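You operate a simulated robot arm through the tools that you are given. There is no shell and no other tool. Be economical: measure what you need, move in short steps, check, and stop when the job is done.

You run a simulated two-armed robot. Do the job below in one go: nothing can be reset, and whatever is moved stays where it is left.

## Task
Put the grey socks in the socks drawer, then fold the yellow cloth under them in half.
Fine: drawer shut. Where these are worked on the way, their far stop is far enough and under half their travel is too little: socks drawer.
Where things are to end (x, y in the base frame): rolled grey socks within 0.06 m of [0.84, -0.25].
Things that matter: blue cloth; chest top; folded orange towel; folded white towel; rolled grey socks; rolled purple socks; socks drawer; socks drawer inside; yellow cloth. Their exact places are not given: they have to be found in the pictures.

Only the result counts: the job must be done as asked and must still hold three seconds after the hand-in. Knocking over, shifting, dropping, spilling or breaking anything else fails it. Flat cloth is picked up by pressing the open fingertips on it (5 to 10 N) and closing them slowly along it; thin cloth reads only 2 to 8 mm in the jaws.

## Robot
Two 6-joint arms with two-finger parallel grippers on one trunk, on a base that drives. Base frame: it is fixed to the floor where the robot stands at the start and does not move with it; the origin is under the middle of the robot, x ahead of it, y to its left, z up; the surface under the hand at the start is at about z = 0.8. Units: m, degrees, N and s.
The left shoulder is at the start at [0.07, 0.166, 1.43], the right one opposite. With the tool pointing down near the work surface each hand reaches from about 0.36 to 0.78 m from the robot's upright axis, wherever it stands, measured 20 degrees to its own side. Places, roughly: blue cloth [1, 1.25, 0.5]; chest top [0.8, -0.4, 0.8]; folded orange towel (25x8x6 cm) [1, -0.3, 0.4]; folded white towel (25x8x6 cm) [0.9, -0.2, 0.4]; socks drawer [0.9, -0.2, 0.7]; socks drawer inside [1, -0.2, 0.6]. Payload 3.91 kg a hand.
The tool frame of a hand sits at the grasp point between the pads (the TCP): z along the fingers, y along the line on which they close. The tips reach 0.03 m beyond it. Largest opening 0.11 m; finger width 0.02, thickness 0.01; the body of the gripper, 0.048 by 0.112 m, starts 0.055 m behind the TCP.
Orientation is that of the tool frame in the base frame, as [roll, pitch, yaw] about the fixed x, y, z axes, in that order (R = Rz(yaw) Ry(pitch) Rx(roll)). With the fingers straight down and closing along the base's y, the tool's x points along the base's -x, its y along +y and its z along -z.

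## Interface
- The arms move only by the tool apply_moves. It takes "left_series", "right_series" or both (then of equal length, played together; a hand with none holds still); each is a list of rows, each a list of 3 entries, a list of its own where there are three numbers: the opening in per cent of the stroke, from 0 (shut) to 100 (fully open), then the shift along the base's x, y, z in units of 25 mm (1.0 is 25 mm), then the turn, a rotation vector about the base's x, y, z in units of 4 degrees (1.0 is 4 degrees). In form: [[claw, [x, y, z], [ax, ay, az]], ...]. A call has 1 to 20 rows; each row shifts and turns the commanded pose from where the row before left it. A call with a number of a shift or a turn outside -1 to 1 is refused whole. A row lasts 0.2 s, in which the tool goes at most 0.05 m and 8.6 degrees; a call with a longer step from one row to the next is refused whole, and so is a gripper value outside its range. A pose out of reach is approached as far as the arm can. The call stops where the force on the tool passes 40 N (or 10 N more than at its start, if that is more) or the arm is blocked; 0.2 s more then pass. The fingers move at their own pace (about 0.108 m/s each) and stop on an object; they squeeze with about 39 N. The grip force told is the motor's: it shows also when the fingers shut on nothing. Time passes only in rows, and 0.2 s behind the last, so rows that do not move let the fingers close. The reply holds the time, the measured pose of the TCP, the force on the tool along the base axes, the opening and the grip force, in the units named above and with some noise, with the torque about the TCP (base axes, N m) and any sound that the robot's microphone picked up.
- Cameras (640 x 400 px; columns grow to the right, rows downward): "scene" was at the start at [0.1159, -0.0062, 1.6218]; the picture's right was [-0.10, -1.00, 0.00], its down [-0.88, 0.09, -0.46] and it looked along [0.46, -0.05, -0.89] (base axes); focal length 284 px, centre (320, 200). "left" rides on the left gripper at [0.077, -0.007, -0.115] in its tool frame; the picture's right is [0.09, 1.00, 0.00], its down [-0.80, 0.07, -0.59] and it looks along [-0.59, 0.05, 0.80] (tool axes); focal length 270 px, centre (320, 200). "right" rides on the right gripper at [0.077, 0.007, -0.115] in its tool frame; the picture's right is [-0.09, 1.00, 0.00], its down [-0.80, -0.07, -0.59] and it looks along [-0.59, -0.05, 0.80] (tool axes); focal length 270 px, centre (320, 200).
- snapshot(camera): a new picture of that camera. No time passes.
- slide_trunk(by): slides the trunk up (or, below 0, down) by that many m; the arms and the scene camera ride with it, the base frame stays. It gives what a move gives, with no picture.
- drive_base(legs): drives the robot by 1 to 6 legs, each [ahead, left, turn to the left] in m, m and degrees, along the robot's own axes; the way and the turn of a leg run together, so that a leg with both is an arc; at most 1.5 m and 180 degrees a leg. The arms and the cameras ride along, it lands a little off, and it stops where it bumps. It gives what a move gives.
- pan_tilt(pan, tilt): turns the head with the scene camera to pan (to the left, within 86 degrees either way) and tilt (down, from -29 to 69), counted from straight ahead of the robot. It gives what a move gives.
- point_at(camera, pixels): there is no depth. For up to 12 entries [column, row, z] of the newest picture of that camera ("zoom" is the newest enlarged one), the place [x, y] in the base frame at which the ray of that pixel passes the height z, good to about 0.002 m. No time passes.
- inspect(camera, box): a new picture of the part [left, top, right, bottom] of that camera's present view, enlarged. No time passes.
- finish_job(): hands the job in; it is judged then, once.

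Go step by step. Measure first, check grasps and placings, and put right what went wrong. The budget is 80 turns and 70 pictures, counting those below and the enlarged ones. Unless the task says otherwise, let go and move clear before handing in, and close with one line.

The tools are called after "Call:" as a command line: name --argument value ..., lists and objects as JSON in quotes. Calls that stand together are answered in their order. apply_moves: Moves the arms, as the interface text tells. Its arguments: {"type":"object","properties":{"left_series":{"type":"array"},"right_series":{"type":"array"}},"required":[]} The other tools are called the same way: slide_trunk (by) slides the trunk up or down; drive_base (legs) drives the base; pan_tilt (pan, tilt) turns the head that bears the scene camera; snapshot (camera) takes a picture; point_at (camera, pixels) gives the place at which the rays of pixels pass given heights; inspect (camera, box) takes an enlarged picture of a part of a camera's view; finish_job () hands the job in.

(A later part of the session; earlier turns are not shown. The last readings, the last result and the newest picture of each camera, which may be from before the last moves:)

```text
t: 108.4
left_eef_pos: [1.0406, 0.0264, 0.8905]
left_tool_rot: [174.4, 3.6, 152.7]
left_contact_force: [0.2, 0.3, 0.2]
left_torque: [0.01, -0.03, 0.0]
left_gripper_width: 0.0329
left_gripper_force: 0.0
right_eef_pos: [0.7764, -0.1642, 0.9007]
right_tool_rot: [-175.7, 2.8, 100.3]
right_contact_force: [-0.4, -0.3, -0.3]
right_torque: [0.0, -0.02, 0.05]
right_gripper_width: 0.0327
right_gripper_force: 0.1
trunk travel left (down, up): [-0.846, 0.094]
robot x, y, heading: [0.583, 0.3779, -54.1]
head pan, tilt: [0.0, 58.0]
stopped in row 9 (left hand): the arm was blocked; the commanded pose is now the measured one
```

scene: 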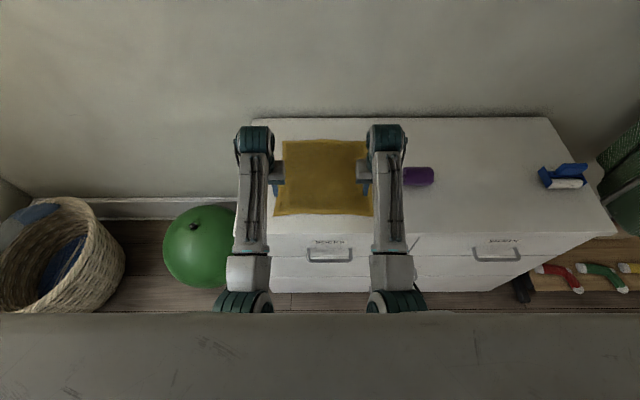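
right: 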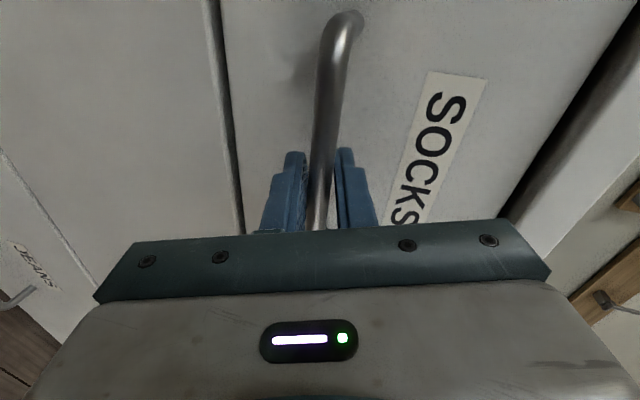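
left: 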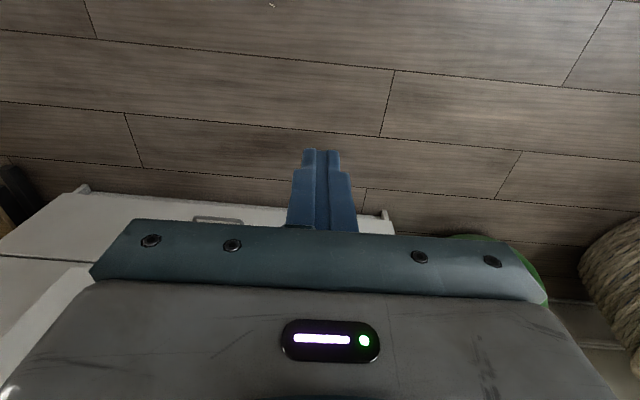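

Turning the yaw did not help; comparing the blocked poses, the limit is being too close in while too high relative to the shoulder. I'll raise the trunk back up, lower the hands with the arms, and restore yaw and level.

Call:
slide_trunk --by 0.09

Call:
apply_moves --left_series '[[30, [0, 0, -0.9], [0, 0, 0]], [30, [0, 0, -0.9], [0, 0, 0]], [30, [0, 0, -0.9], [0, 0, 0]], [30, [0, 0, -0.9], [0, 0, 0]], [30, [-0.183, -0.099, -0.08], [-0.083, 0.144, -0.67]], [30, [-0.183, -0.099, -0.08], [-0.083, 0.144, -0.67]], [30, [-0.183, -0.099, -0.08], [-0.083, 0.144, -0.67]], [30, [-0.183, -0.099, -0.08], [-0.083, 0.144, -0.67]], [30, [-0.183, -0.099, -0.08], [-0.083, 0.144, -0.67]], [30, [-0.183, -0.099, -0.08], [-0.083, 0.144, -0.67]], [30, [-0.183, -0.099, -0.08], [-0.083, 0.144, -0.67]], [30, [-0.183, -0.099, -0.08], [-0.083, 0.144, -0.67]], [30, [-0.183, -0.099, -0.08], [-0.083, 0.144, -0.67]], [30, [-0.183, -0.099, -0.08], [-0.083, 0.144, -0.67]]]' --right_series '[[30, [0, 0, -0.9], [0, 0, 0]], [30, [0, 0, -0.9], [0, 0, 0]], [30, [0, 0, -0.9], [0, 0, 0]], [30, [0, 0, -0.9], [0, 0, 0]], [30, [0.081, 0.087, -0.12], [0.088, -0.093, 0.64]], [30, [0.081, 0.087, -0.12], [0.088, -0.093, 0.64]], [30, [0.081, 0.087, -0.12], [0.088, -0.093, 0.64]], [30, [0.081, 0.087, -0.12], [0.088, -0.093, 0.64]], [30, [0.081, 0.087, -0.12], [0.088, -0.093, 0.64]], [30, [0.081, 0.087, -0.12], [0.088, -0.093, 0.64]], [30, [0.081, 0.087, -0.12], [0.088, -0.093, 0.64]], [30, [0.081, 0.087, -0.12], [0.088, -0.093, 0.64]], [30, [0.081, 0.087, -0.12], [0.088, -0.093, 0.64]], [30, [0.081, 0.087, -0.12], [0.088, -0.093, 0.64]]]'

Call:
snapshot --camera "left"

Call:
snapshot --camera "right"

```text
t: 109.7
left_eef_pos: [1.0391, 0.0257, 0.9806]
left_tool_rot: [174.4, 3.6, 152.7]
left_contact_force: [0.1, -0.2, -0.2]
left_torque: [-0.02, -0.02, 0.02]
left_gripper_width: 0.0331
left_gripper_force: 0.1
right_eef_pos: [0.7771, -0.1646, 0.9888]
right_tool_rot: [-175.7, 2.8, 100.3]
right_contact_force: [-0.1, 0.4, -0.1]
right_torque: [0.0, -0.03, 0.0]
right_gripper_width: 0.033
right_gripper_force: 0.0
trunk travel left (down, up): [-0.936, 0.004]
robot x, y, heading: [0.582, 0.3816, -54.1]
head pan, tilt: [0.0, 58.0]
```

```text
t: 112.7
left_eef_pos: [1.0008, 0.0043, 0.8691]
left_tool_rot: [-179.9, 1.4, 126.3]
left_contact_force: [0.5, -0.3, -0.1]
left_torque: [-0.02, 0.0, 0.01]
left_gripper_width: 0.0331
left_gripper_force: 0.0
right_eef_pos: [0.7974, -0.1432, 0.8691]
right_tool_rot: [179.4, 1.0, 125.8]
right_contact_force: [0.6, 0.2, -0.1]
right_torque: [0.03, -0.03, -0.01]
right_gripper_width: 0.0329
right_gripper_force: 0.1
trunk travel left (down, up): [-0.936, 0.004]
robot x, y, heading: [0.5787, 0.3805, -54.0]
head pan, tilt: [0.0, 58.0]
```

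```text
22 pictures are left
```

left: 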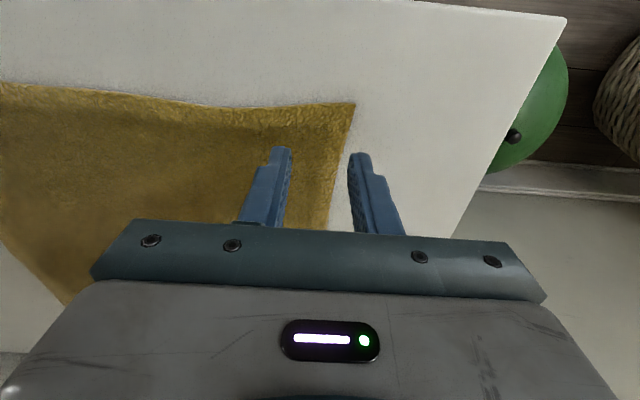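

```text
21 pictures are left
```

right: 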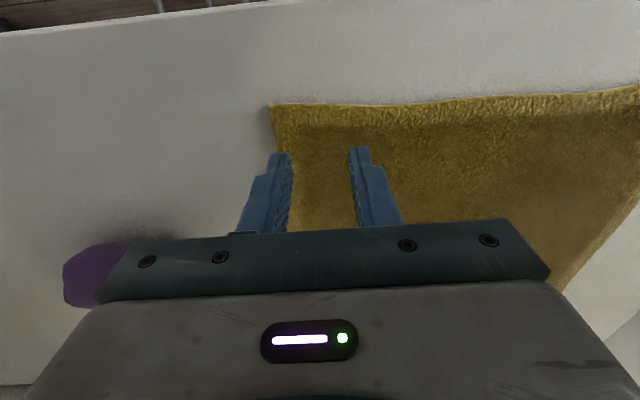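

The hands are level above the near corners, both finger pairs landing on cloth. I'll nudge the left 1 cm inward and descend close to the surface.

Call:
apply_moves --left_series '[[30, [-0.32, -0.235, 0], [0, 0, 0]], [30, [0, 0, -0.3], [0, 0, 0]], [30, [0, 0, -0.3], [0, 0, 0]], [30, [0, 0, -0.3], [0, 0, 0]], [30, [0, 0, -0.3], [0, 0, 0]], [30, [0, 0, -0.15], [0, 0, 0]], [30, [0, 0, 0], [0, 0, 0]]]' --right_series '[[30, [0, 0, 0], [0, 0, 0]], [30, [0, 0, -0.3], [0, 0, 0]], [30, [0, 0, -0.3], [0, 0, 0]], [30, [0, 0, -0.3], [0, 0, 0]], [30, [0, 0, -0.3], [0, 0, 0]], [30, [0, 0, -0.15], [0, 0, 0]], [30, [0, 0, 0], [0, 0, 0]]]'

```text
t: 114.3
left_eef_pos: [0.9914, 0.0009, 0.8325]
left_tool_rot: [180.0, 1.1, 126.3]
left_contact_force: [0.0, 1.8, 7.8]
left_torque: [0.09, 0.02, -0.01]
left_gripper_width: 0.033
left_gripper_force: 0.1
right_eef_pos: [0.7974, -0.1419, 0.8357]
right_tool_rot: [179.4, 1.1, 125.8]
right_contact_force: [0.5, 0.2, 0.1]
right_torque: [-0.05, -0.01, -0.04]
right_gripper_width: 0.0331
right_gripper_force: 0.0
trunk travel left (down, up): [-0.936, 0.004]
robot x, y, heading: [0.5791, 0.3773, -54.0]
head pan, tilt: [0.0, 58.0]
```

The left presses at 8 N and the right is just above. I'll lower the right by about 4 mm.

Call:
apply_moves --left_series '[[30, [0, 0, 0], [0, 0, 0]], [30, [0, 0, 0], [0, 0, 0]], [30, [0, 0, 0], [0, 0, 0]]]' --right_series '[[30, [0, 0, -0.1], [0, 0, 0]], [30, [0, 0, -0.08], [0, 0, 0]], [30, [0, 0, 0], [0, 0, 0]]]'

```text
t: 115.1
left_eef_pos: [0.9924, 0.0013, 0.835]
left_tool_rot: [179.9, 1.3, 126.4]
left_contact_force: [0.8, 0.1, 1.2]
left_torque: [0.03, -0.02, -0.04]
left_gripper_width: 0.0328
left_gripper_force: 0.1
right_eef_pos: [0.7974, -0.1429, 0.833]
right_tool_rot: [179.4, 1.1, 125.7]
right_contact_force: [-0.8, 0.3, 12.7]
right_torque: [0.01, 0.16, 0.0]
right_gripper_width: 0.0329
right_gripper_force: 0.0
trunk travel left (down, up): [-0.936, 0.004]
robot x, y, heading: [0.5814, 0.3794, -53.9]
head pan, tilt: [0.0, 58.0]
```

The right presses at about 12 N and the left at about 1 N. I'll press the left 2 mm more, ease the right by 1 mm, and close both slowly.

Call:
apply_moves --left_series '[[30, [0, 0, -0.1], [0, 0, 0]], [25, [0, 0, 0], [0, 0, 0]], [20, [0, 0, 0], [0, 0, 0]], [15, [0, 0, 0], [0, 0, 0]], [10, [0, 0, 0], [0, 0, 0]], [5, [0, 0, 0], [0, 0, 0]], [0, [0, 0, 0], [0, 0, 0]], [0, [0, 0, 0], [0, 0, 0]], [0, [0, 0, 0], [0, 0, 0]]]' --right_series '[[30, [0, 0, 0.03], [0, 0, 0]], [25, [0, 0, 0], [0, 0, 0]], [20, [0, 0, 0], [0, 0, 0]], [15, [0, 0, 0], [0, 0, 0]], [10, [0, 0, 0], [0, 0, 0]], [5, [0, 0, 0], [0, 0, 0]], [0, [0, 0, 0], [0, 0, 0]], [0, [0, 0, 0], [0, 0, 0]], [0, [0, 0, 0], [0, 0, 0]]]'

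Call:
snapshot --camera "left"

Call:
snapshot --camera "right"

```text
t: 117.1
left_eef_pos: [0.9939, -0.0013, 0.833]
left_tool_rot: [-179.9, 1.4, 126.3]
left_contact_force: [-11.7, -7.0, 4.1]
left_torque: [-0.23, 0.39, -0.01]
left_gripper_width: 0.0035
left_gripper_force: 39.0
right_eef_pos: [0.7985, -0.1399, 0.8323]
right_tool_rot: [179.3, 1.1, 125.8]
right_contact_force: [12.0, 9.0, 11.6]
right_torque: [0.26, -0.38, 0.0]
right_gripper_width: 0.0034
right_gripper_force: 38.6
trunk travel left (down, up): [-0.936, 0.004]
robot x, y, heading: [0.5791, 0.3774, -54.0]
head pan, tilt: [0.0, 58.0]
```

```text
20 pictures are left
```

left: 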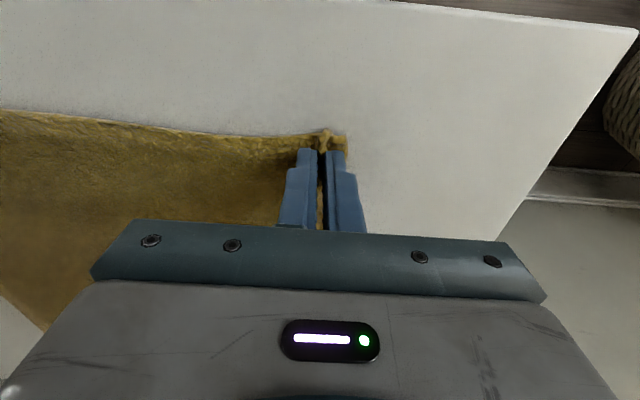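

```text
19 pictures are left
```

right: 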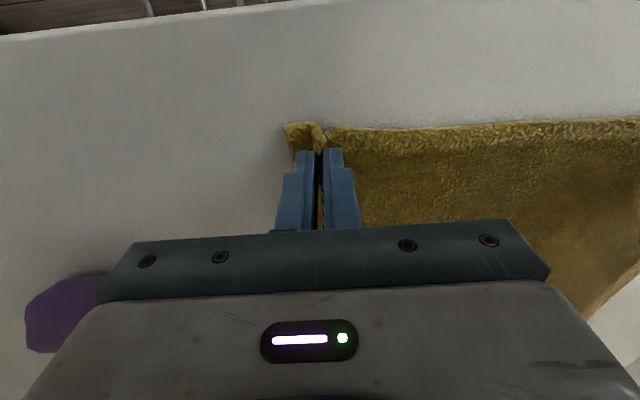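

Both corners are pinched (3.5 mm). I'll relieve the sideways tension and lift along the first half of the fold arc, starting to tilt the tools forward.

Call:
apply_moves --left_series '[[0, [-0.134, -0.218, 0.86], [0, 0, 0]], [0, [0.167, -0.23, 0.825], [0, 0, 0]], [0, [0.27, -0.372, 0.76], [0, 0, 0]], [0, [0.362, -0.498, 0.667], [0, 0, 0]], [0, [0.442, -0.608, 0.547], [-0.607, -0.441, 0]], [0, [0.503, -0.693, 0.407], [-0.607, -0.441, 0]], [0, [0.548, -0.754, 0.25], [-0.607, -0.441, 0]], [0, [0.569, -0.783, 0.085], [-0.607, -0.441, 0]]]' --right_series '[[0, [0.246, 0.062, 0.86], [0, 0, 0]], [0, [0.167, -0.23, 0.825], [0, 0, 0]], [0, [0.27, -0.372, 0.76], [0, 0, 0]], [0, [0.362, -0.498, 0.667], [0, 0, 0]], [0, [0.442, -0.608, 0.547], [-0.607, -0.441, 0]], [0, [0.503, -0.693, 0.407], [-0.607, -0.441, 0]], [0, [0.548, -0.754, 0.25], [-0.607, -0.441, 0]], [0, [0.569, -0.783, 0.085], [-0.607, -0.441, 0]]]'

Call:
snapshot --camera "scene"

```text
t: 118.9
left_eef_pos: [1.0524, -0.1131, 0.9461]
left_tool_rot: [-179.2, 13.5, 126.0]
left_contact_force: [-1.0, 0.6, -0.7]
left_torque: [0.05, 0.01, 0.07]
left_gripper_width: 0.0037
left_gripper_force: 39.1
right_eef_pos: [0.8732, -0.2422, 0.9404]
right_tool_rot: [179.5, 13.0, 125.7]
right_contact_force: [0.3, 0.2, -0.7]
right_torque: [0.0, 0.01, -0.01]
right_gripper_width: 0.0033
right_gripper_force: 39.1
trunk travel left (down, up): [-0.936, 0.004]
robot x, y, heading: [0.5823, 0.3791, -54.1]
head pan, tilt: [0.0, 58.0]
```

```text
18 pictures are left
```

scene: 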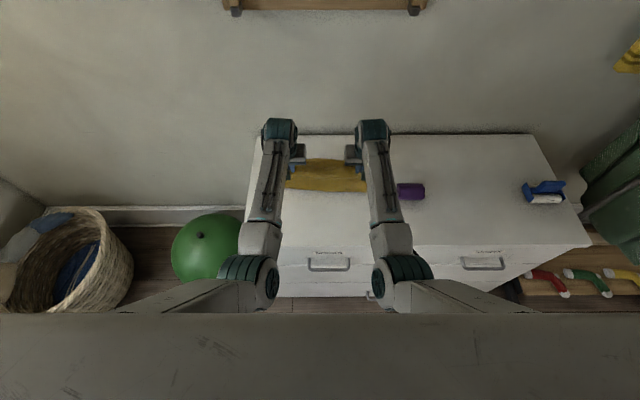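

The cloth lifts cleanly. I'll continue over and down the second half of the arc.

Call:
apply_moves --left_series '[[0, [0.569, -0.783, -0.085], [-0.607, -0.441, 0]], [0, [0.548, -0.754, -0.25], [-0.607, -0.441, 0]], [0, [0.503, -0.693, -0.407], [-0.607, -0.441, 0]], [0, [0.442, -0.608, -0.547], [-0.607, -0.441, 0]], [0, [0.362, -0.498, -0.667], [-0.607, -0.441, 0]], [0, [0.27, -0.372, -0.76], [-0.607, -0.441, 0]], [0, [0.167, -0.23, -0.6], [-0.607, -0.441, 0]], [0, [0.056, -0.078, -0.4], [-0.607, -0.441, 0]]]' --right_series '[[0, [0.569, -0.783, -0.085], [-0.607, -0.441, 0]], [0, [0.548, -0.754, -0.25], [-0.607, -0.441, 0]], [0, [0.503, -0.693, -0.407], [-0.607, -0.441, 0]], [0, [0.442, -0.608, -0.547], [-0.607, -0.441, 0]], [0, [0.362, -0.498, -0.667], [-0.607, -0.441, 0]], [0, [0.27, -0.372, -0.76], [-0.607, -0.441, 0]], [0, [0.167, -0.23, -0.6], [-0.607, -0.441, 0]], [0, [0.056, -0.078, -0.4], [-0.607, -0.441, 0]]]'

Call:
snapshot --camera "scene"

Call:
snapshot --camera "right"

Call:
snapshot --camera "left"

```text
t: 120.7
left_eef_pos: [1.1256, -0.2112, 0.8513]
left_tool_rot: [-179.0, 37.4, 126.0]
left_contact_force: [0.1, -0.4, 0.5]
left_torque: [0.04, 0.02, 0.04]
left_gripper_width: 0.0035
left_gripper_force: 39.0
right_eef_pos: [0.9492, -0.3402, 0.8488]
right_tool_rot: [179.2, 37.1, 125.8]
right_contact_force: [-0.5, 0.3, -0.6]
right_torque: [-0.01, 0.05, 0.01]
right_gripper_width: 0.0033
right_gripper_force: 39.3
trunk travel left (down, up): [-0.936, 0.004]
robot x, y, heading: [0.5817, 0.3818, -54.3]
head pan, tilt: [0.0, 58.0]
```

```text
17 pictures are left
```

scene: 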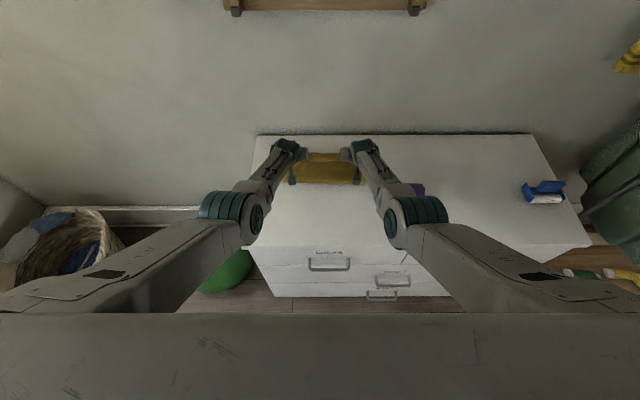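

```text
16 pictures are left
```

right: 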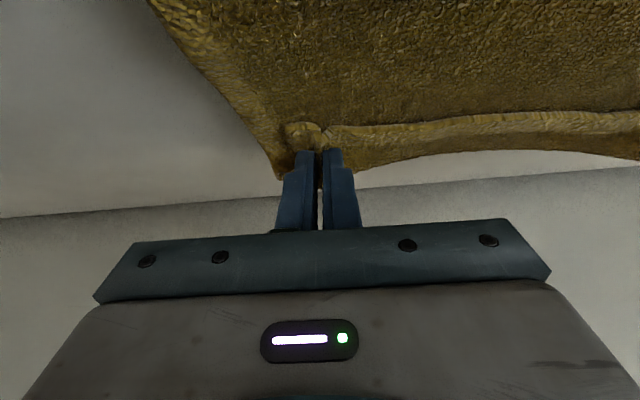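

```text
15 pictures are left
```

left: 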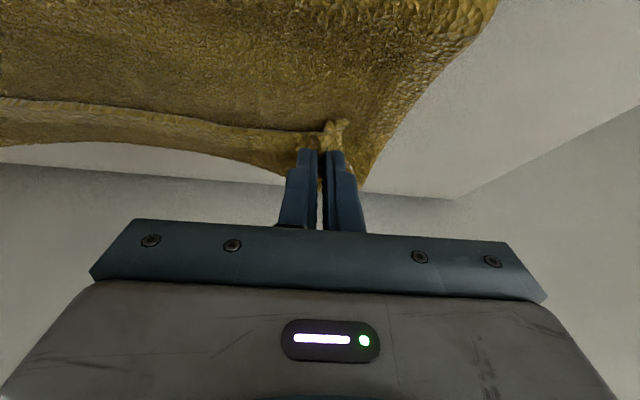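

The flap hovers about 2.5 cm over the far edge. I'll measure how far its edge is from the bottom layer's edge before lowering.

Call:
point_at --camera "right" --pixels '[[283, 178, 0.803], [500, 150, 0.803], [300, 126, 0.83], [500, 116, 0.825], [318, 150, 0.825]]'

Call:
point_at --camera "left" --pixels '[[362, 188, 0.803], [150, 150, 0.803], [338, 124, 0.83], [150, 108, 0.825], [322, 150, 0.825]]'

```text
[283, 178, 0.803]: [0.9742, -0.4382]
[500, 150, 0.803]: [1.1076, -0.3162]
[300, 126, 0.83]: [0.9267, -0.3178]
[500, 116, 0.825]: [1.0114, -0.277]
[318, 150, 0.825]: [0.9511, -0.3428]
```

```text
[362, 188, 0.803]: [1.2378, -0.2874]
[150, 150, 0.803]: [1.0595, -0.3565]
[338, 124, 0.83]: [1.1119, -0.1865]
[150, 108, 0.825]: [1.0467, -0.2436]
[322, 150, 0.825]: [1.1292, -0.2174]
```

The flap reaches the far side, with the 2 cm edge strip curled at the pinch. I'll move 1 cm further forward, lower to the surface, release slowly and back off along the tool axis.

Call:
apply_moves --left_series '[[0, [0.118, -0.162, -0.25], [0, 0, 0]], [0, [0.118, -0.162, -0.25], [0, 0, 0]], [0, [0, 0, -0.2], [0, 0, 0]], [0, [0, 0, 0], [0, 0, 0]], [8, [0, 0, 0], [0, 0, 0]], [16, [0, 0, 0], [0, 0, 0]], [24, [0, 0, 0], [0, 0, 0]], [30, [0, 0, 0], [0, 0, 0]], [30, [-0.1, 0.14, 0.4], [0, 0, 0]], [30, [-0.2, 0.28, 0.7], [0, 0, 0]], [30, [-0.2, 0.28, 0.8], [0, 0, 0]], [30, [-0.2, 0.28, 0.8], [0, 0, 0]]]' --right_series '[[0, [0.118, -0.162, -0.25], [0, 0, 0]], [0, [0.118, -0.162, -0.25], [0, 0, 0]], [0, [0, 0, -0.2], [0, 0, 0]], [0, [0, 0, 0], [0, 0, 0]], [8, [0, 0, 0], [0, 0, 0]], [16, [0, 0, 0], [0, 0, 0]], [24, [0, 0, 0], [0, 0, 0]], [30, [0, 0, 0], [0, 0, 0]], [30, [-0.1, 0.14, 0.4], [0, 0, 0]], [30, [-0.2, 0.28, 0.7], [0, 0, 0]], [30, [-0.2, 0.28, 0.8], [0, 0, 0]], [30, [-0.2, 0.28, 0.8], [0, 0, 0]]]'

Call:
snapshot --camera "right"

Call:
inspect --camera "scene" --box '[230, 110, 430, 260]'

```text
t: 123.3
left_eef_pos: [1.1076, -0.1853, 0.9074]
left_tool_rot: [-179.2, 37.4, 126.0]
left_contact_force: [-0.1, -0.5, -0.2]
left_torque: [0.01, 0.0, 0.01]
left_gripper_width: 0.0325
left_gripper_force: 0.0
left hand out of reach, approached as far as the arm can: row 1, 2
right_eef_pos: [0.9336, -0.3186, 0.9067]
right_tool_rot: [179.3, 37.0, 125.7]
right_contact_force: [-0.3, 0.4, 0.4]
right_torque: [0.02, -0.02, 0.0]
right_gripper_width: 0.033
right_gripper_force: 0.1
right hand out of reach, approached as far as the arm can: row 2
trunk travel left (down, up): [-0.936, 0.004]
robot x, y, heading: [0.5787, 0.3796, -54.2]
head pan, tilt: [0.0, 58.0]
```

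```text
14 pictures are left
```

right: 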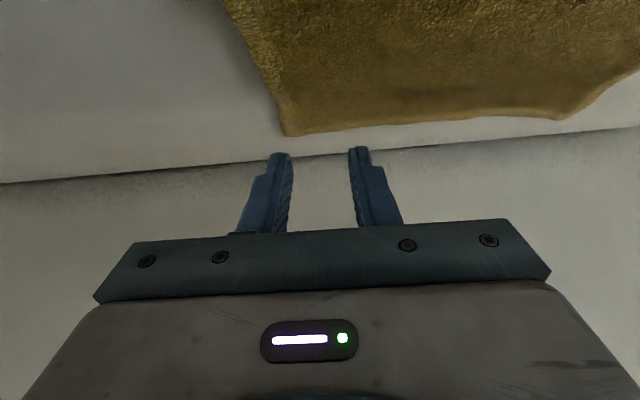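

```text
2.67 times, centred on (330, 185) of scene
```

zoom: 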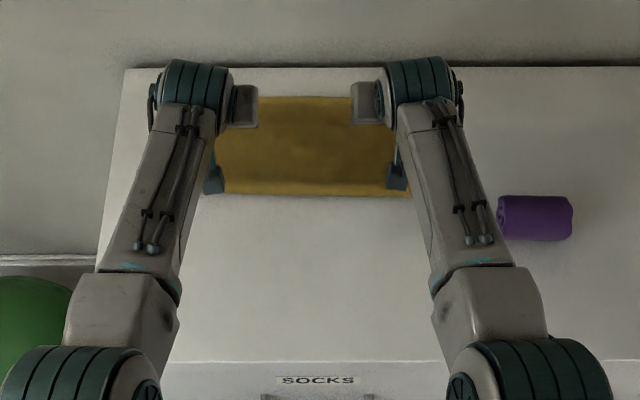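

The flap released flat and the cloth looks folded in half. I'll raise the hands, back the base away and inspect.

Call:
apply_moves --left_series '[[30, [0, 0, 0.8], [0, 0, 0]], [30, [0, 0, 0.8], [0, 0, 0]], [30, [0, 0, 0.8], [0, 0, 0]]]' --right_series '[[30, [0, 0, 0.8], [0, 0, 0]], [30, [0, 0, 0.8], [0, 0, 0]], [30, [0, 0, 0.8], [0, 0, 0]]]'

Call:
drive_base --legs '[[-0.45, 0, 0]]'

Call:
inspect --camera "scene" --box '[220, 60, 460, 240]'

```text
t: 124.1
left_eef_pos: [1.1083, -0.1853, 0.9689]
left_tool_rot: [-179.0, 37.3, 126.1]
left_contact_force: [-0.5, 0.2, 0.8]
left_torque: [0.0, -0.05, -0.02]
left_gripper_width: 0.033
left_gripper_force: 0.0
right_eef_pos: [0.933, -0.3191, 0.9649]
right_tool_rot: [179.2, 37.1, 125.7]
right_contact_force: [-1.2, -0.5, -0.6]
right_torque: [0.01, 0.02, 0.04]
right_gripper_width: 0.0331
right_gripper_force: 0.1
trunk travel left (down, up): [-0.936, 0.004]
robot x, y, heading: [0.5822, 0.3803, -54.1]
head pan, tilt: [0.0, 58.0]
```

```text
t: 126.8
left_eef_pos: [0.8424, 0.1801, 0.9663]
left_tool_rot: [-179.1, 37.3, 126.1]
left_contact_force: [0.1, 0.2, 0.3]
left_torque: [0.02, 0.01, -0.03]
left_gripper_width: 0.033
left_gripper_force: 0.0
right_eef_pos: [0.668, 0.0471, 0.9632]
right_tool_rot: [179.2, 36.9, 125.7]
right_contact_force: [0.3, -0.5, 1.0]
right_torque: [0.01, -0.03, 0.0]
right_gripper_width: 0.033
right_gripper_force: 0.0
trunk travel left (down, up): [-0.936, 0.004]
robot x, y, heading: [0.3189, 0.7488, -53.9]
head pan, tilt: [0.0, 58.0]
```

```text
2.22 times, centred on (340, 150) of scene
```

zoom: 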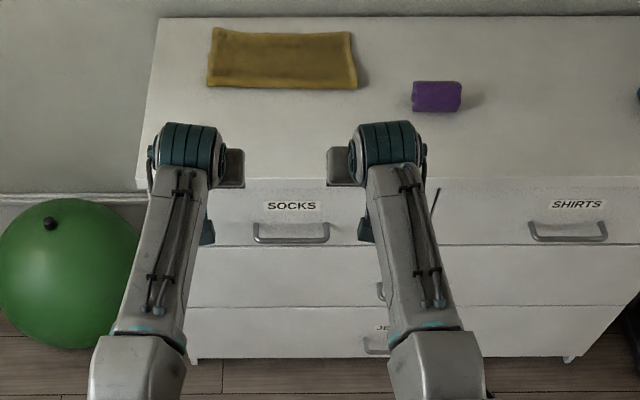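

Call:
point_at --camera "zoom" --pixels '[[207, 84, 0.805], [357, 88, 0.805], [213, 29, 0.805], [351, 33, 0.805], [435, 96, 0.84], [293, 240, 0.658], [568, 239, 0.658], [288, 180, 0.78], [580, 180, 0.78]]'

Call:
inspect --camera "scene" --box '[285, 65, 395, 110]'

Call:
inspect --camera "scene" --box '[270, 125, 460, 200]'

```text
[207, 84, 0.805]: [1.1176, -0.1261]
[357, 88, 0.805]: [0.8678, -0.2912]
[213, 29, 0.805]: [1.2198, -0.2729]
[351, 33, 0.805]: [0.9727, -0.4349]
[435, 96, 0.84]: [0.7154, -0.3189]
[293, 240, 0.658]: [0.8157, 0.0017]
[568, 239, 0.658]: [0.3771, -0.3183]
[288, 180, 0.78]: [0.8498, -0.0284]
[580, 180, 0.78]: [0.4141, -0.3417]
```

```text
5.82 times, centred on (340, 88) of scene
```

zoom: 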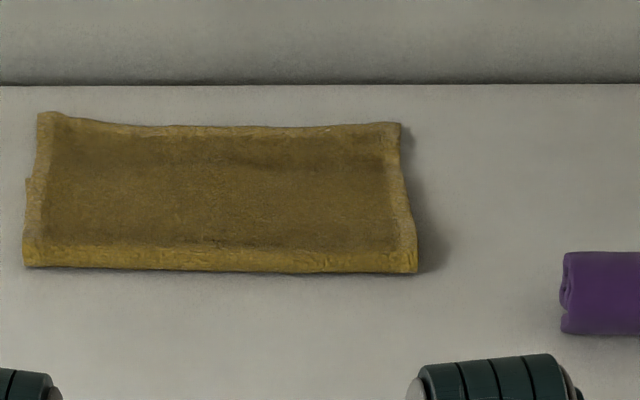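

```text
3.37 times, centred on (365, 162) of scene
```

zoom: 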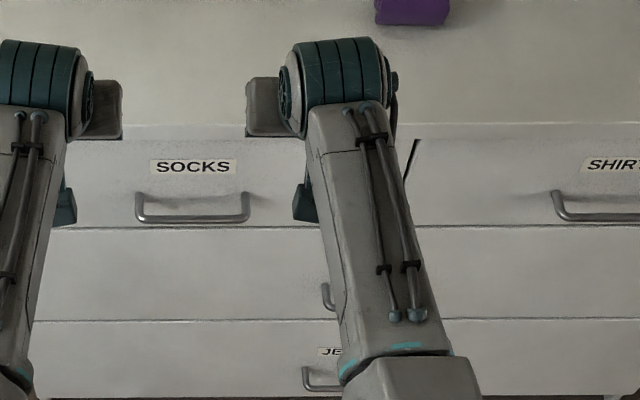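

The drawer is flush, but the folded cloth spans about 0.18 m deep rather than 0.15, and a step at the left edge (25,180) suggests the layers are not flush. I'll measure that in detail.

Call:
snapshot --camera "scene"

Call:
point_at --camera "scene" --pixels '[[289.3, 84.6, 0.803], [323, 75.5, 0.806], [353.4, 74.8, 0.806], [322.8, 99.7, 0.805], [291, 73.5, 0.806], [357, 99.5, 0.803], [289, 99, 0.803]]'

```text
9 pictures are left
```

scene: 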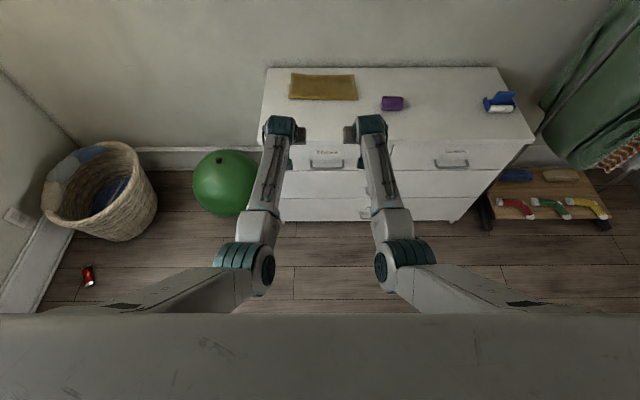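

```text
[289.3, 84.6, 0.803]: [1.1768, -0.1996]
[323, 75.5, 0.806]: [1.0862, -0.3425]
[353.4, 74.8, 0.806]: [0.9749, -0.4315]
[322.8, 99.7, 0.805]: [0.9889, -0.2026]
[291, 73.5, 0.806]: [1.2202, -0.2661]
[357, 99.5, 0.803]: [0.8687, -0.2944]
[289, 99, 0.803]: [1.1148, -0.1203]
```

The fold is uneven: the fold line is at d≈0.25, the bottom layer ends at 0.36 and the flap overshoots to about 0.425. I'll regrip the flap's far corners, which lie singly on the chest, and relay it with its edge at about 0.37. First I return to position.

Call:
drive_base --legs '[[0.46, 0, 0]]'

Call:
slide_trunk --by -0.1

Call:
apply_moves --left_series '[[35, [0.552, -0.539, -0.1], [0, 0, 0]], [35, [0.552, -0.539, -0.1], [0, 0, 0]], [35, [0.552, -0.539, -0.1], [0, 0, 0]], [35, [0.552, -0.539, -0.1], [0, 0, 0]], [35, [0, 0, 0], [0, 0, 0]]]' --right_series '[[35, [0.447, -0.615, -0.1], [0, 0, 0]], [35, [0.447, -0.615, -0.1], [0, 0, 0]], [35, [0.447, -0.615, -0.1], [0, 0, 0]], [35, [0.447, -0.615, -0.1], [0, 0, 0]], [35, [0, 0, 0], [0, 0, 0]]]'

Call:
snapshot --camera "right"

Call:
snapshot --camera "left"

```text
t: 129.6
left_eef_pos: [1.1074, -0.1895, 0.9679]
left_tool_rot: [-179.1, 37.4, 125.9]
left_contact_force: [0.2, 0.8, -1.1]
left_torque: [-0.02, 0.01, 0.0]
left_gripper_width: 0.0329
left_gripper_force: 0.0
right_eef_pos: [0.932, -0.3221, 0.9654]
right_tool_rot: [179.2, 37.1, 125.6]
right_contact_force: [0.3, 0.6, 0.2]
right_torque: [-0.02, 0.01, 0.01]
right_gripper_width: 0.0326
right_gripper_force: 0.0
trunk travel left (down, up): [-0.936, 0.004]
robot x, y, heading: [0.5805, 0.3732, -54.4]
head pan, tilt: [0.0, 58.0]
```

```text
t: 130.9
left_eef_pos: [1.1087, -0.1909, 0.8675]
left_tool_rot: [-179.0, 37.4, 126.0]
left_contact_force: [0.2, 0.0, -0.1]
left_torque: [0.02, 0.01, 0.01]
left_gripper_width: 0.033
left_gripper_force: 0.0
right_eef_pos: [0.9347, -0.3232, 0.8653]
right_tool_rot: [179.3, 37.0, 125.6]
right_contact_force: [0.0, 0.6, 0.3]
right_torque: [0.01, 0.0, 0.0]
right_gripper_width: 0.0331
right_gripper_force: 0.1
trunk travel left (down, up): [-0.836, 0.104]
robot x, y, heading: [0.5825, 0.3741, -54.3]
head pan, tilt: [0.0, 58.0]
```

```text
t: 132.1
left_eef_pos: [1.163, -0.2446, 0.8597]
left_tool_rot: [-179.0, 37.4, 126.0]
left_contact_force: [0.4, 0.0, -0.4]
left_torque: [0.02, -0.02, 0.01]
left_gripper_width: 0.0387
left_gripper_force: 0.1
right_eef_pos: [0.9777, -0.3846, 0.8539]
right_tool_rot: [179.3, 37.1, 125.6]
right_contact_force: [-1.2, 0.3, 0.9]
right_torque: [0.0, 0.01, 0.0]
right_gripper_width: 0.0386
right_gripper_force: 0.1
trunk travel left (down, up): [-0.836, 0.104]
robot x, y, heading: [0.5849, 0.3787, -54.2]
head pan, tilt: [0.0, 58.0]
```

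```text
8 pictures are left
```

right: 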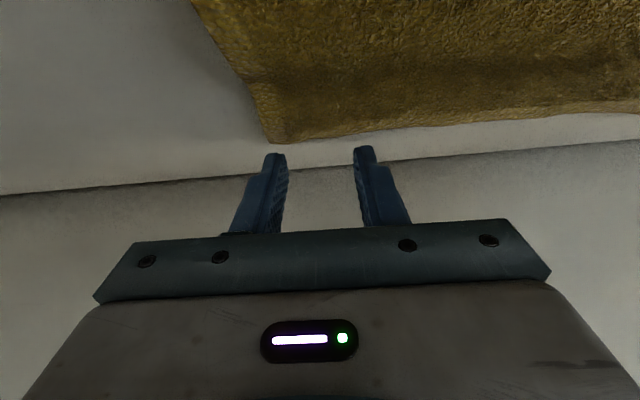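

```text
7 pictures are left
```

left: 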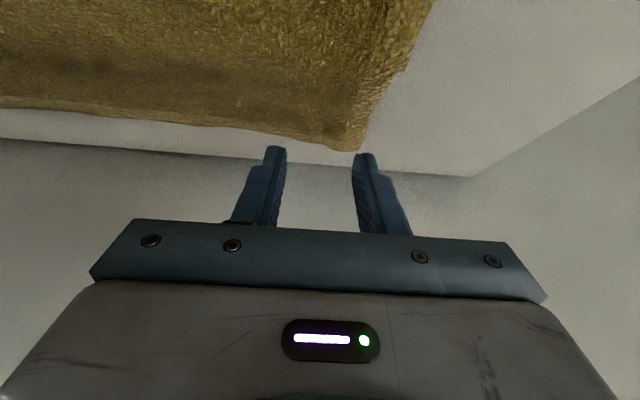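

Both hands hover near the flap's far edge. I'll measure the edge against the hands.

Call:
point_at --camera "right" --pixels '[[272, 143, 0.805], [330, 137, 0.805], [400, 127, 0.805], [245, 78, 0.803]]'

Call:
point_at --camera "left" --pixels '[[358, 150, 0.805], [310, 146, 0.805], [240, 130, 0.805]]'

```text
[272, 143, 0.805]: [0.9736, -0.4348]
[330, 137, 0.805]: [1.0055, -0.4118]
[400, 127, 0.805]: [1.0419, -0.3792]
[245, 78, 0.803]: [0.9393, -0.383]
```

```text
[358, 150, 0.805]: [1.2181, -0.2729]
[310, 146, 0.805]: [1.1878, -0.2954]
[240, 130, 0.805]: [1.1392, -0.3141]
```

The flap's edge is at d≈0.43, and the contact points will lie 3 cm inside it with the bottom layer ending well before. I'll descend to touch.

Call:
apply_moves --left_series '[[35, [0.28, -0.39, -0.2], [0, 0, 0]], [35, [0, 0, -0.25], [0, 0, 0]], [35, [0, 0, -0.25], [0, 0, 0]], [35, [0, 0, -0.25], [0, 0, 0]], [35, [0, 0, 0], [0, 0, 0]]]' --right_series '[[35, [0.1, -0.15, -0.15], [0, 0, 0]], [35, [0, 0, -0.2], [0, 0, 0]], [35, [0, 0, -0.2], [0, 0, 0]], [35, [0, 0, -0.2], [0, 0, 0]], [35, [0, 0, 0], [0, 0, 0]]]'

```text
t: 133.3
left_eef_pos: [1.1702, -0.2522, 0.8346]
left_tool_rot: [-178.9, 37.4, 126.0]
left_contact_force: [0.1, 0.6, -0.1]
left_torque: [-0.02, 0.01, 0.01]
left_gripper_width: 0.0385
left_gripper_force: 0.2
right_eef_pos: [0.9797, -0.3885, 0.8353]
right_tool_rot: [179.3, 37.0, 125.6]
right_contact_force: [0.0, 0.7, -0.8]
right_torque: [0.0, 0.0, -0.01]
right_gripper_width: 0.0385
right_gripper_force: 0.0
trunk travel left (down, up): [-0.836, 0.104]
robot x, y, heading: [0.5833, 0.373, -54.4]
head pan, tilt: [0.0, 58.0]
```

Call:
apply_moves --left_series '[[35, [0, 0, -0.1], [0, 0, 0]], [35, [0, 0, -0.1], [0, 0, 0]], [35, [0, 0, 0], [0, 0, 0]]]' --right_series '[[35, [0, 0, -0.1], [0, 0, 0]], [35, [0, 0, -0.1], [0, 0, 0]], [35, [0, 0, 0], [0, 0, 0]]]'

```text
t: 134.1
left_eef_pos: [1.1699, -0.2538, 0.8323]
left_tool_rot: [-178.9, 37.6, 126.0]
left_contact_force: [0.7, -2.0, 10.7]
left_torque: [-0.06, -0.28, -0.04]
left_gripper_width: 0.0385
left_gripper_force: 0.1
right_eef_pos: [0.9805, -0.3882, 0.833]
right_tool_rot: [179.2, 37.2, 125.6]
right_contact_force: [1.1, -0.1, 2.6]
right_torque: [-0.07, -0.06, 0.0]
right_gripper_width: 0.0384
right_gripper_force: 0.1
trunk travel left (down, up): [-0.836, 0.104]
robot x, y, heading: [0.5831, 0.3735, -54.3]
head pan, tilt: [0.0, 58.0]
```

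Left is at 11 N, right at 3 N. I'll press the right 2 mm more and close both slowly.

Call:
apply_moves --left_series '[[35, [0, 0, 0], [0, 0, 0]], [30, [0, 0, 0], [0, 0, 0]], [25, [0, 0, 0], [0, 0, 0]], [20, [0, 0, 0], [0, 0, 0]], [15, [0, 0, 0], [0, 0, 0]], [10, [0, 0, 0], [0, 0, 0]], [5, [0, 0, 0], [0, 0, 0]], [0, [0, 0, 0], [0, 0, 0]], [0, [0, 0, 0], [0, 0, 0]], [0, [0, 0, 0], [0, 0, 0]]]' --right_series '[[35, [0, 0, -0.09], [0, 0, 0]], [30, [0, 0, 0], [0, 0, 0]], [25, [0, 0, 0], [0, 0, 0]], [20, [0, 0, 0], [0, 0, 0]], [15, [0, 0, 0], [0, 0, 0]], [10, [0, 0, 0], [0, 0, 0]], [5, [0, 0, 0], [0, 0, 0]], [0, [0, 0, 0], [0, 0, 0]], [0, [0, 0, 0], [0, 0, 0]], [0, [0, 0, 0], [0, 0, 0]]]'

```text
t: 136.3
left_eef_pos: [1.1676, -0.2515, 0.8333]
left_tool_rot: [-178.8, 37.5, 126.0]
left_contact_force: [-4.3, -2.8, 10.2]
left_torque: [-0.1, 0.04, -0.08]
left_gripper_width: 0.0048
left_gripper_force: 39.2
right_eef_pos: [0.9794, -0.3876, 0.8317]
right_tool_rot: [179.3, 37.3, 125.7]
right_contact_force: [4.0, 2.5, 12.1]
right_torque: [-0.01, -0.22, 0.03]
right_gripper_width: 0.0016
right_gripper_force: 38.6
trunk travel left (down, up): [-0.836, 0.104]
robot x, y, heading: [0.5808, 0.377, -54.2]
head pan, tilt: [0.0, 58.0]
```

Left reads 4.8 mm, but right only 1.6 mm, which is doubtful. I'll look.

Call:
snapshot --camera "right"

```text
6 pictures are left
```

right: 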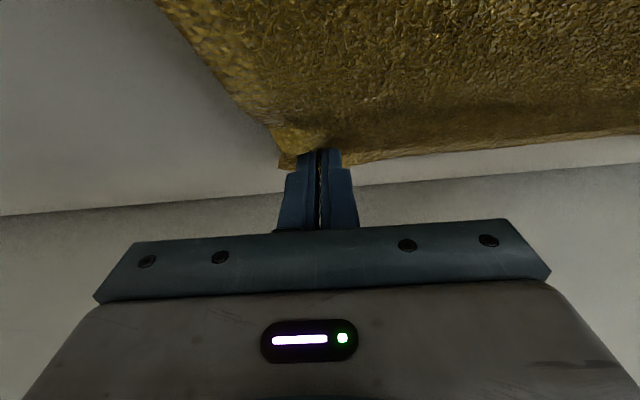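

Some cloth is visible between the right fingers too. I'll lift and carry the flap back towards me so the fold relaxes, then check both grips.

Call:
apply_moves --left_series '[[0, [0, 0, 0.5], [0, 0, 0]], [0, [-0.2, 0.28, 0.7], [0, 0, 0]], [0, [-0.35, 0.48, 0.7], [0, 0, 0]], [0, [-0.49, 0.674, 0.6], [0, 0, 0]], [0, [-0.49, 0.674, 0.4], [0, 0, 0]], [0, [-0.49, 0.674, 0.2], [0, 0, 0]], [0, [-0.49, 0.674, 0], [0, 0, 0]], [0, [-0.49, 0.674, 0], [0, 0, 0]]]' --right_series '[[0, [0, 0, 0.5], [0, 0, 0]], [0, [-0.2, 0.28, 0.7], [0, 0, 0]], [0, [-0.35, 0.48, 0.7], [0, 0, 0]], [0, [-0.49, 0.674, 0.6], [0, 0, 0]], [0, [-0.49, 0.674, 0.4], [0, 0, 0]], [0, [-0.49, 0.674, 0.2], [0, 0, 0]], [0, [-0.49, 0.674, 0], [0, 0, 0]], [0, [-0.49, 0.674, 0], [0, 0, 0]]]'

Call:
inspect --camera "scene" --box '[230, 110, 430, 260]'

```text
t: 138.1
left_eef_pos: [1.096, -0.1496, 0.9098]
left_tool_rot: [-179.0, 37.6, 125.8]
left_contact_force: [-2.7, -2.0, -0.3]
left_torque: [-0.02, 0.07, -0.05]
left_gripper_width: 0.0049
left_gripper_force: 39.1
right_eef_pos: [0.9044, -0.2833, 0.9074]
right_tool_rot: [179.2, 37.0, 125.5]
right_contact_force: [1.1, 1.7, -0.2]
right_torque: [0.06, -0.04, 0.04]
right_gripper_width: 0.0017
right_gripper_force: 38.6
trunk travel left (down, up): [-0.836, 0.104]
robot x, y, heading: [0.5826, 0.3768, -54.3]
head pan, tilt: [0.0, 58.0]
```

```text
2.67 times, centred on (330, 185) of scene
```

zoom: 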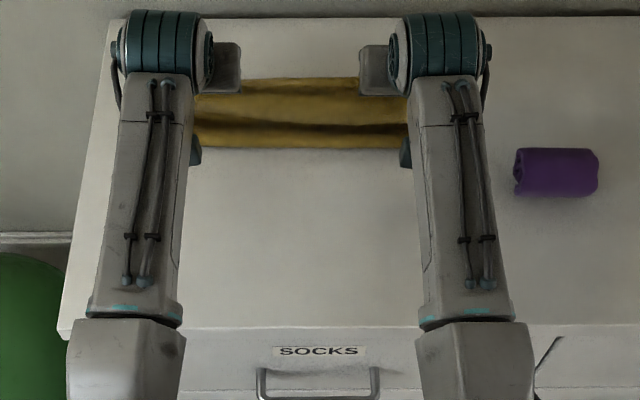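

Both corners are held. I'll bring the flap further back and low so the fold line relaxes towards me.

Call:
apply_moves --left_series '[[0, [-0.556, 0.766, -0.1], [0, 0, 0]], [0, [-0.556, 0.766, -0.2], [0, 0, 0]], [0, [-0.556, 0.766, -0.3], [0, 0, 0]], [0, [-0.556, 0.766, -0.3], [0, 0, 0]], [0, [-0.556, 0.766, -0.3], [0, 0, 0]], [0, [-0.4, 0.55, -0.4], [0, 0, 0]], [0, [0, 0, 0], [0, 0, 0]]]' --right_series '[[0, [-0.556, 0.766, -0.1], [0, 0, 0]], [0, [-0.556, 0.766, -0.2], [0, 0, 0]], [0, [-0.556, 0.766, -0.3], [0, 0, 0]], [0, [-0.556, 0.766, -0.3], [0, 0, 0]], [0, [-0.556, 0.766, -0.3], [0, 0, 0]], [0, [-0.4, 0.55, -0.4], [0, 0, 0]], [0, [0, 0, 0], [0, 0, 0]]]'

```text
t: 138.6
left_eef_pos: [1.1046, -0.1278, 0.9282]
left_tool_rot: [179.5, 40.0, 125.6]
left_contact_force: [-36.0, -23.2, -3.0]
left_torque: [-0.62, 1.05, -0.45]
left_gripper_width: 0.0057
left_gripper_force: 39.1
right_eef_pos: [0.8839, -0.2653, 0.9116]
right_tool_rot: [179.1, 38.1, 125.5]
right_contact_force: [35.3, 22.2, 3.3]
right_torque: [0.67, -1.11, 0.51]
right_gripper_width: 0.0021
right_gripper_force: 39.0
trunk travel left (down, up): [-0.836, 0.104]
robot x, y, heading: [0.584, 0.3757, -54.4]
head pan, tilt: [0.0, 58.0]
stopped in row 2 (left hand): the force on the tool passed its limit at 48 N (the readings are from after the stop); the commanded pose is now the measured one
```

The arms reached their near-in limit, which spread the hands and stretched the cloth. I'll relieve that at once, moving slightly inward and forward, then raise the trunk in steps while lowering the arms.

Call:
apply_moves --left_series '[[0, [0.06, -0.7, -0.3], [0, 0, 0]], [0, [0.06, -0.7, -0.3], [0, 0, 0]], [0, [0, 0, 0], [0, 0, 0]]]' --right_series '[[0, [0.17, -0.17, 0], [0, 0, 0]], [0, [0.17, -0.17, 0], [0, 0, 0]], [0, [0, 0, 0], [0, 0, 0]]]'

Call:
slide_trunk --by 0.05

Call:
apply_moves --left_series '[[0, [0, 0, -0.7], [0, 0, 0]], [0, [0, 0, -0.7], [0, 0, 0]], [0, [0, 0, -0.7], [0, 0, 0]]]' --right_series '[[0, [0, 0, -0.7], [0, 0, 0]], [0, [0, 0, -0.7], [0, 0, 0]], [0, [0, 0, -0.7], [0, 0, 0]]]'

Call:
slide_trunk --by 0.05

```text
t: 139.4
left_eef_pos: [1.1095, -0.1651, 0.9143]
left_tool_rot: [179.2, 40.1, 125.5]
left_contact_force: [-8.1, -5.6, -0.7]
left_torque: [-0.17, 0.26, -0.13]
left_gripper_width: 0.0047
left_gripper_force: 39.1
right_eef_pos: [0.893, -0.277, 0.9125]
right_tool_rot: [179.6, 38.1, 125.7]
right_contact_force: [9.8, 5.4, -0.6]
right_torque: [0.17, -0.27, 0.11]
right_gripper_width: 0.0014
right_gripper_force: 39.3
trunk travel left (down, up): [-0.836, 0.104]
robot x, y, heading: [0.5852, 0.3786, -54.3]
head pan, tilt: [0.0, 58.0]
```

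```text
t: 140.3
left_eef_pos: [1.1104, -0.163, 0.9618]
left_tool_rot: [179.2, 40.1, 125.5]
left_contact_force: [-9.0, -5.5, 0.3]
left_torque: [-0.17, 0.25, -0.07]
left_gripper_width: 0.0045
left_gripper_force: 38.7
right_eef_pos: [0.8928, -0.2773, 0.9605]
right_tool_rot: [179.7, 38.1, 125.7]
right_contact_force: [9.1, 5.5, -0.5]
right_torque: [0.13, -0.28, 0.15]
right_gripper_width: 0.0018
right_gripper_force: 38.9
trunk travel left (down, up): [-0.886, 0.054]
robot x, y, heading: [0.5812, 0.3792, -54.5]
head pan, tilt: [0.0, 58.0]
```

```text
t: 141.1
left_eef_pos: [1.1093, -0.1649, 0.9099]
left_tool_rot: [179.2, 40.0, 125.4]
left_contact_force: [-8.9, -4.2, -0.3]
left_torque: [-0.13, 0.29, -0.1]
left_gripper_width: 0.0044
left_gripper_force: 39.0
right_eef_pos: [0.8933, -0.2772, 0.9092]
right_tool_rot: [179.6, 38.2, 125.6]
right_contact_force: [9.1, 4.4, 0.9]
right_torque: [0.13, -0.26, 0.12]
right_gripper_width: 0.0019
right_gripper_force: 39.3
trunk travel left (down, up): [-0.886, 0.054]
robot x, y, heading: [0.5836, 0.3787, -54.4]
head pan, tilt: [0.0, 58.0]
```

```text
t: 142.1
left_eef_pos: [1.1087, -0.1646, 0.9597]
left_tool_rot: [179.2, 40.0, 125.6]
left_contact_force: [-9.5, -4.7, 0.2]
left_torque: [-0.18, 0.25, -0.12]
left_gripper_width: 0.0048
left_gripper_force: 38.9
right_eef_pos: [0.8936, -0.2773, 0.9591]
right_tool_rot: [179.5, 38.1, 125.6]
right_contact_force: [8.1, 5.7, -0.3]
right_torque: [0.16, -0.25, 0.1]
right_gripper_width: 0.0017
right_gripper_force: 38.9
trunk travel left (down, up): [-0.936, 0.004]
robot x, y, heading: [0.5851, 0.3752, -54.3]
head pan, tilt: [0.0, 58.0]
```

Tension is down to 10 N. With the trunk fully up, I'll bring the flap back and low, evening out the left and right hands.

Call:
apply_moves --left_series '[[0, [-0.492, 0.643, -0.6], [0, 0, 0]], [0, [-0.492, 0.643, -0.6], [0, 0, 0]], [0, [-0.492, 0.643, -0.6], [0, 0, 0]], [0, [-0.492, 0.643, -0.5], [0, 0, 0]], [0, [-0.492, 0.643, -0.4], [0, 0, 0]], [0, [-0.492, 0.643, -0.3], [0, 0, 0]], [0, [-0.492, 0.643, -0.2], [0, 0, 0]], [0, [-0.492, 0.643, -0.2], [0, 0, 0]]]' --right_series '[[0, [-0.325, 0.481, -0.6], [0, 0, 0]], [0, [-0.325, 0.481, -0.6], [0, 0, 0]], [0, [-0.325, 0.481, -0.6], [0, 0, 0]], [0, [-0.325, 0.481, -0.5], [0, 0, 0]], [0, [-0.325, 0.481, -0.4], [0, 0, 0]], [0, [-0.325, 0.481, -0.3], [0, 0, 0]], [0, [-0.325, 0.481, -0.2], [0, 0, 0]], [0, [-0.325, 0.481, -0.2], [0, 0, 0]]]'

Call:
inspect --camera "scene" --box '[230, 110, 430, 260]'

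```text
t: 143.8
left_eef_pos: [1.0466, -0.0392, 0.8836]
left_tool_rot: [176.5, 41.1, 123.9]
left_contact_force: [-28.3, -19.8, -0.5]
left_torque: [-0.59, 0.83, -0.34]
left_gripper_width: 0.0052
left_gripper_force: 39.2
right_eef_pos: [0.8371, -0.1864, 0.8779]
right_tool_rot: [178.6, 38.1, 125.1]
right_contact_force: [28.2, 20.4, 1.2]
right_torque: [0.59, -0.86, 0.42]
right_gripper_width: 0.0022
right_gripper_force: 38.6
trunk travel left (down, up): [-0.936, 0.004]
robot x, y, heading: [0.5818, 0.3764, -54.2]
head pan, tilt: [0.0, 58.0]
stopped in row 8 (right hand): the force on the tool passed its limit at 42 N (the readings are from after the stop); the commanded pose is now the measured one
```

```text
2.67 times, centred on (330, 185) of scene
```

zoom: 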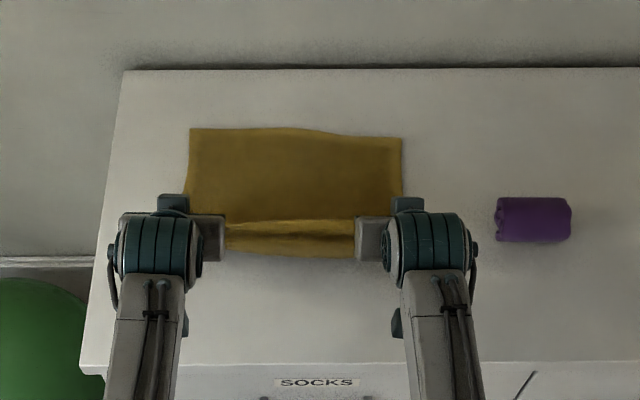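

The flap is back and the bottom layer lies in view, with its far edge at zoom rows 128–138. I'll measure it before laying the flap over again.

Call:
point_at --camera "zoom" --pixels '[[191, 128, 0.803], [270, 127, 0.803], [330, 133, 0.803], [402, 139, 0.803], [185, 190, 0.803], [403, 195, 0.803], [228, 245, 0.81], [350, 258, 0.81], [280, 252, 0.81]]'

Call:
apply_moves --left_series '[[0, [-0.16, -0.12, 0], [0, 0, 0]], [0, [-0.16, -0.12, 0], [0, 0, 0]], [0, [0, 0, 0], [0, 0, 0]]]' --right_series '[[0, [0.16, 0.12, 0], [0, 0, 0]], [0, [0.16, 0.12, 0], [0, 0, 0]], [0, [0, 0, 0], [0, 0, 0]]]'

```text
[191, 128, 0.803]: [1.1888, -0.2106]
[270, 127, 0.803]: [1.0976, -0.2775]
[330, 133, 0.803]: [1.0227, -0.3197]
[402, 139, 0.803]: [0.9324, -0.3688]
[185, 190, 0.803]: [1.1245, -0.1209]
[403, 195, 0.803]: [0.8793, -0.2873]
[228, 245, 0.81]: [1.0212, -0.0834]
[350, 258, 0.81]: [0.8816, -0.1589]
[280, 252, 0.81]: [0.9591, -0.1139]
```

```text
t: 144.6
left_eef_pos: [1.0487, -0.0398, 0.88]
left_tool_rot: [174.9, 41.0, 123.0]
left_contact_force: [-35.3, -24.5, -1.1]
left_torque: [-0.78, 1.04, -0.46]
left_gripper_width: 0.0054
left_gripper_force: 39.3
right_eef_pos: [0.8366, -0.1863, 0.8746]
right_tool_rot: [179.9, 38.0, 125.8]
right_contact_force: [35.2, 25.5, 0.9]
right_torque: [0.75, -1.13, 0.52]
right_gripper_width: 0.0017
right_gripper_force: 38.6
trunk travel left (down, up): [-0.936, 0.004]
robot x, y, heading: [0.5856, 0.3765, -54.4]
head pan, tilt: [0.0, 58.0]
```

The bottom layer's far edge is at d≈0.37 (left) to 0.35 (right). I'll now arc the flap forward so its edge lands there.

Call:
apply_moves --left_series '[[0, [0.38, -0.59, 0.8], [0, 0, 0]], [0, [0.38, -0.59, 0.6], [0, 0, 0]], [0, [0.38, -0.59, 0.4], [0, 0, 0]], [0, [0.38, -0.59, 0.2], [0, 0, 0]], [0, [0.38, -0.59, 0], [0, 0, 0]], [0, [0.38, -0.59, -0.3], [0, 0, 0]], [0, [0.38, -0.59, -0.6], [0, 0, 0]], [0, [0.38, -0.59, -0.8], [0, 0, 0]], [0, [0.38, -0.59, -0.9], [0, 0, 0]], [0, [0.38, -0.59, -0.9], [0, 0, 0]], [0, [0, 0, 0], [0, 0, 0]]]' --right_series '[[0, [0.368, -0.574, 0.8], [0, 0, 0]], [0, [0.368, -0.574, 0.6], [0, 0, 0]], [0, [0.368, -0.574, 0.4], [0, 0, 0]], [0, [0.368, -0.574, 0.2], [0, 0, 0]], [0, [0.368, -0.574, 0], [0, 0, 0]], [0, [0.368, -0.574, -0.3], [0, 0, 0]], [0, [0.368, -0.574, -0.6], [0, 0, 0]], [0, [0.368, -0.574, -0.8], [0, 0, 0]], [0, [0.368, -0.574, -0.9], [0, 0, 0]], [0, [0.368, -0.574, -0.9], [0, 0, 0]], [0, [0, 0, 0], [0, 0, 0]]]'

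Call:
snapshot --camera "right"

```text
t: 147.0
left_eef_pos: [1.1348, -0.1962, 0.8465]
left_tool_rot: [176.1, 41.4, 123.8]
left_contact_force: [-4.9, -3.3, 0.0]
left_torque: [-0.1, 0.14, -0.03]
left_gripper_width: 0.0045
left_gripper_force: 39.2
right_eef_pos: [0.9362, -0.3253, 0.84]
right_tool_rot: [179.1, 38.2, 125.4]
right_contact_force: [5.2, 2.1, 1.6]
right_torque: [0.06, -0.16, 0.09]
right_gripper_width: 0.0018
right_gripper_force: 38.6
trunk travel left (down, up): [-0.936, 0.004]
robot x, y, heading: [0.5838, 0.3755, -54.3]
head pan, tilt: [0.0, 58.0]
```

```text
3 pictures are left
```

right: 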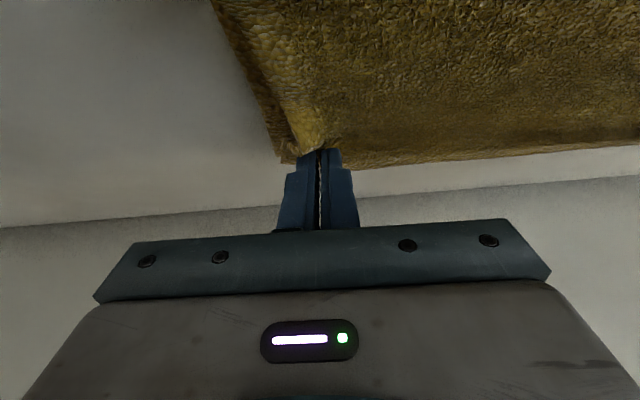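

The flap edge now lies at right-camera row ~163. I'll check its position before releasing.

Call:
point_at --camera "right" --pixels '[[282, 163, 0.808], [400, 163, 0.808], [550, 152, 0.808], [245, 90, 0.803]]'

```text
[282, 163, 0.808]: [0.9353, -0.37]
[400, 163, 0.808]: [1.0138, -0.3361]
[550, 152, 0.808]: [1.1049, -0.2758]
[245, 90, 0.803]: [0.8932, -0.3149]
```

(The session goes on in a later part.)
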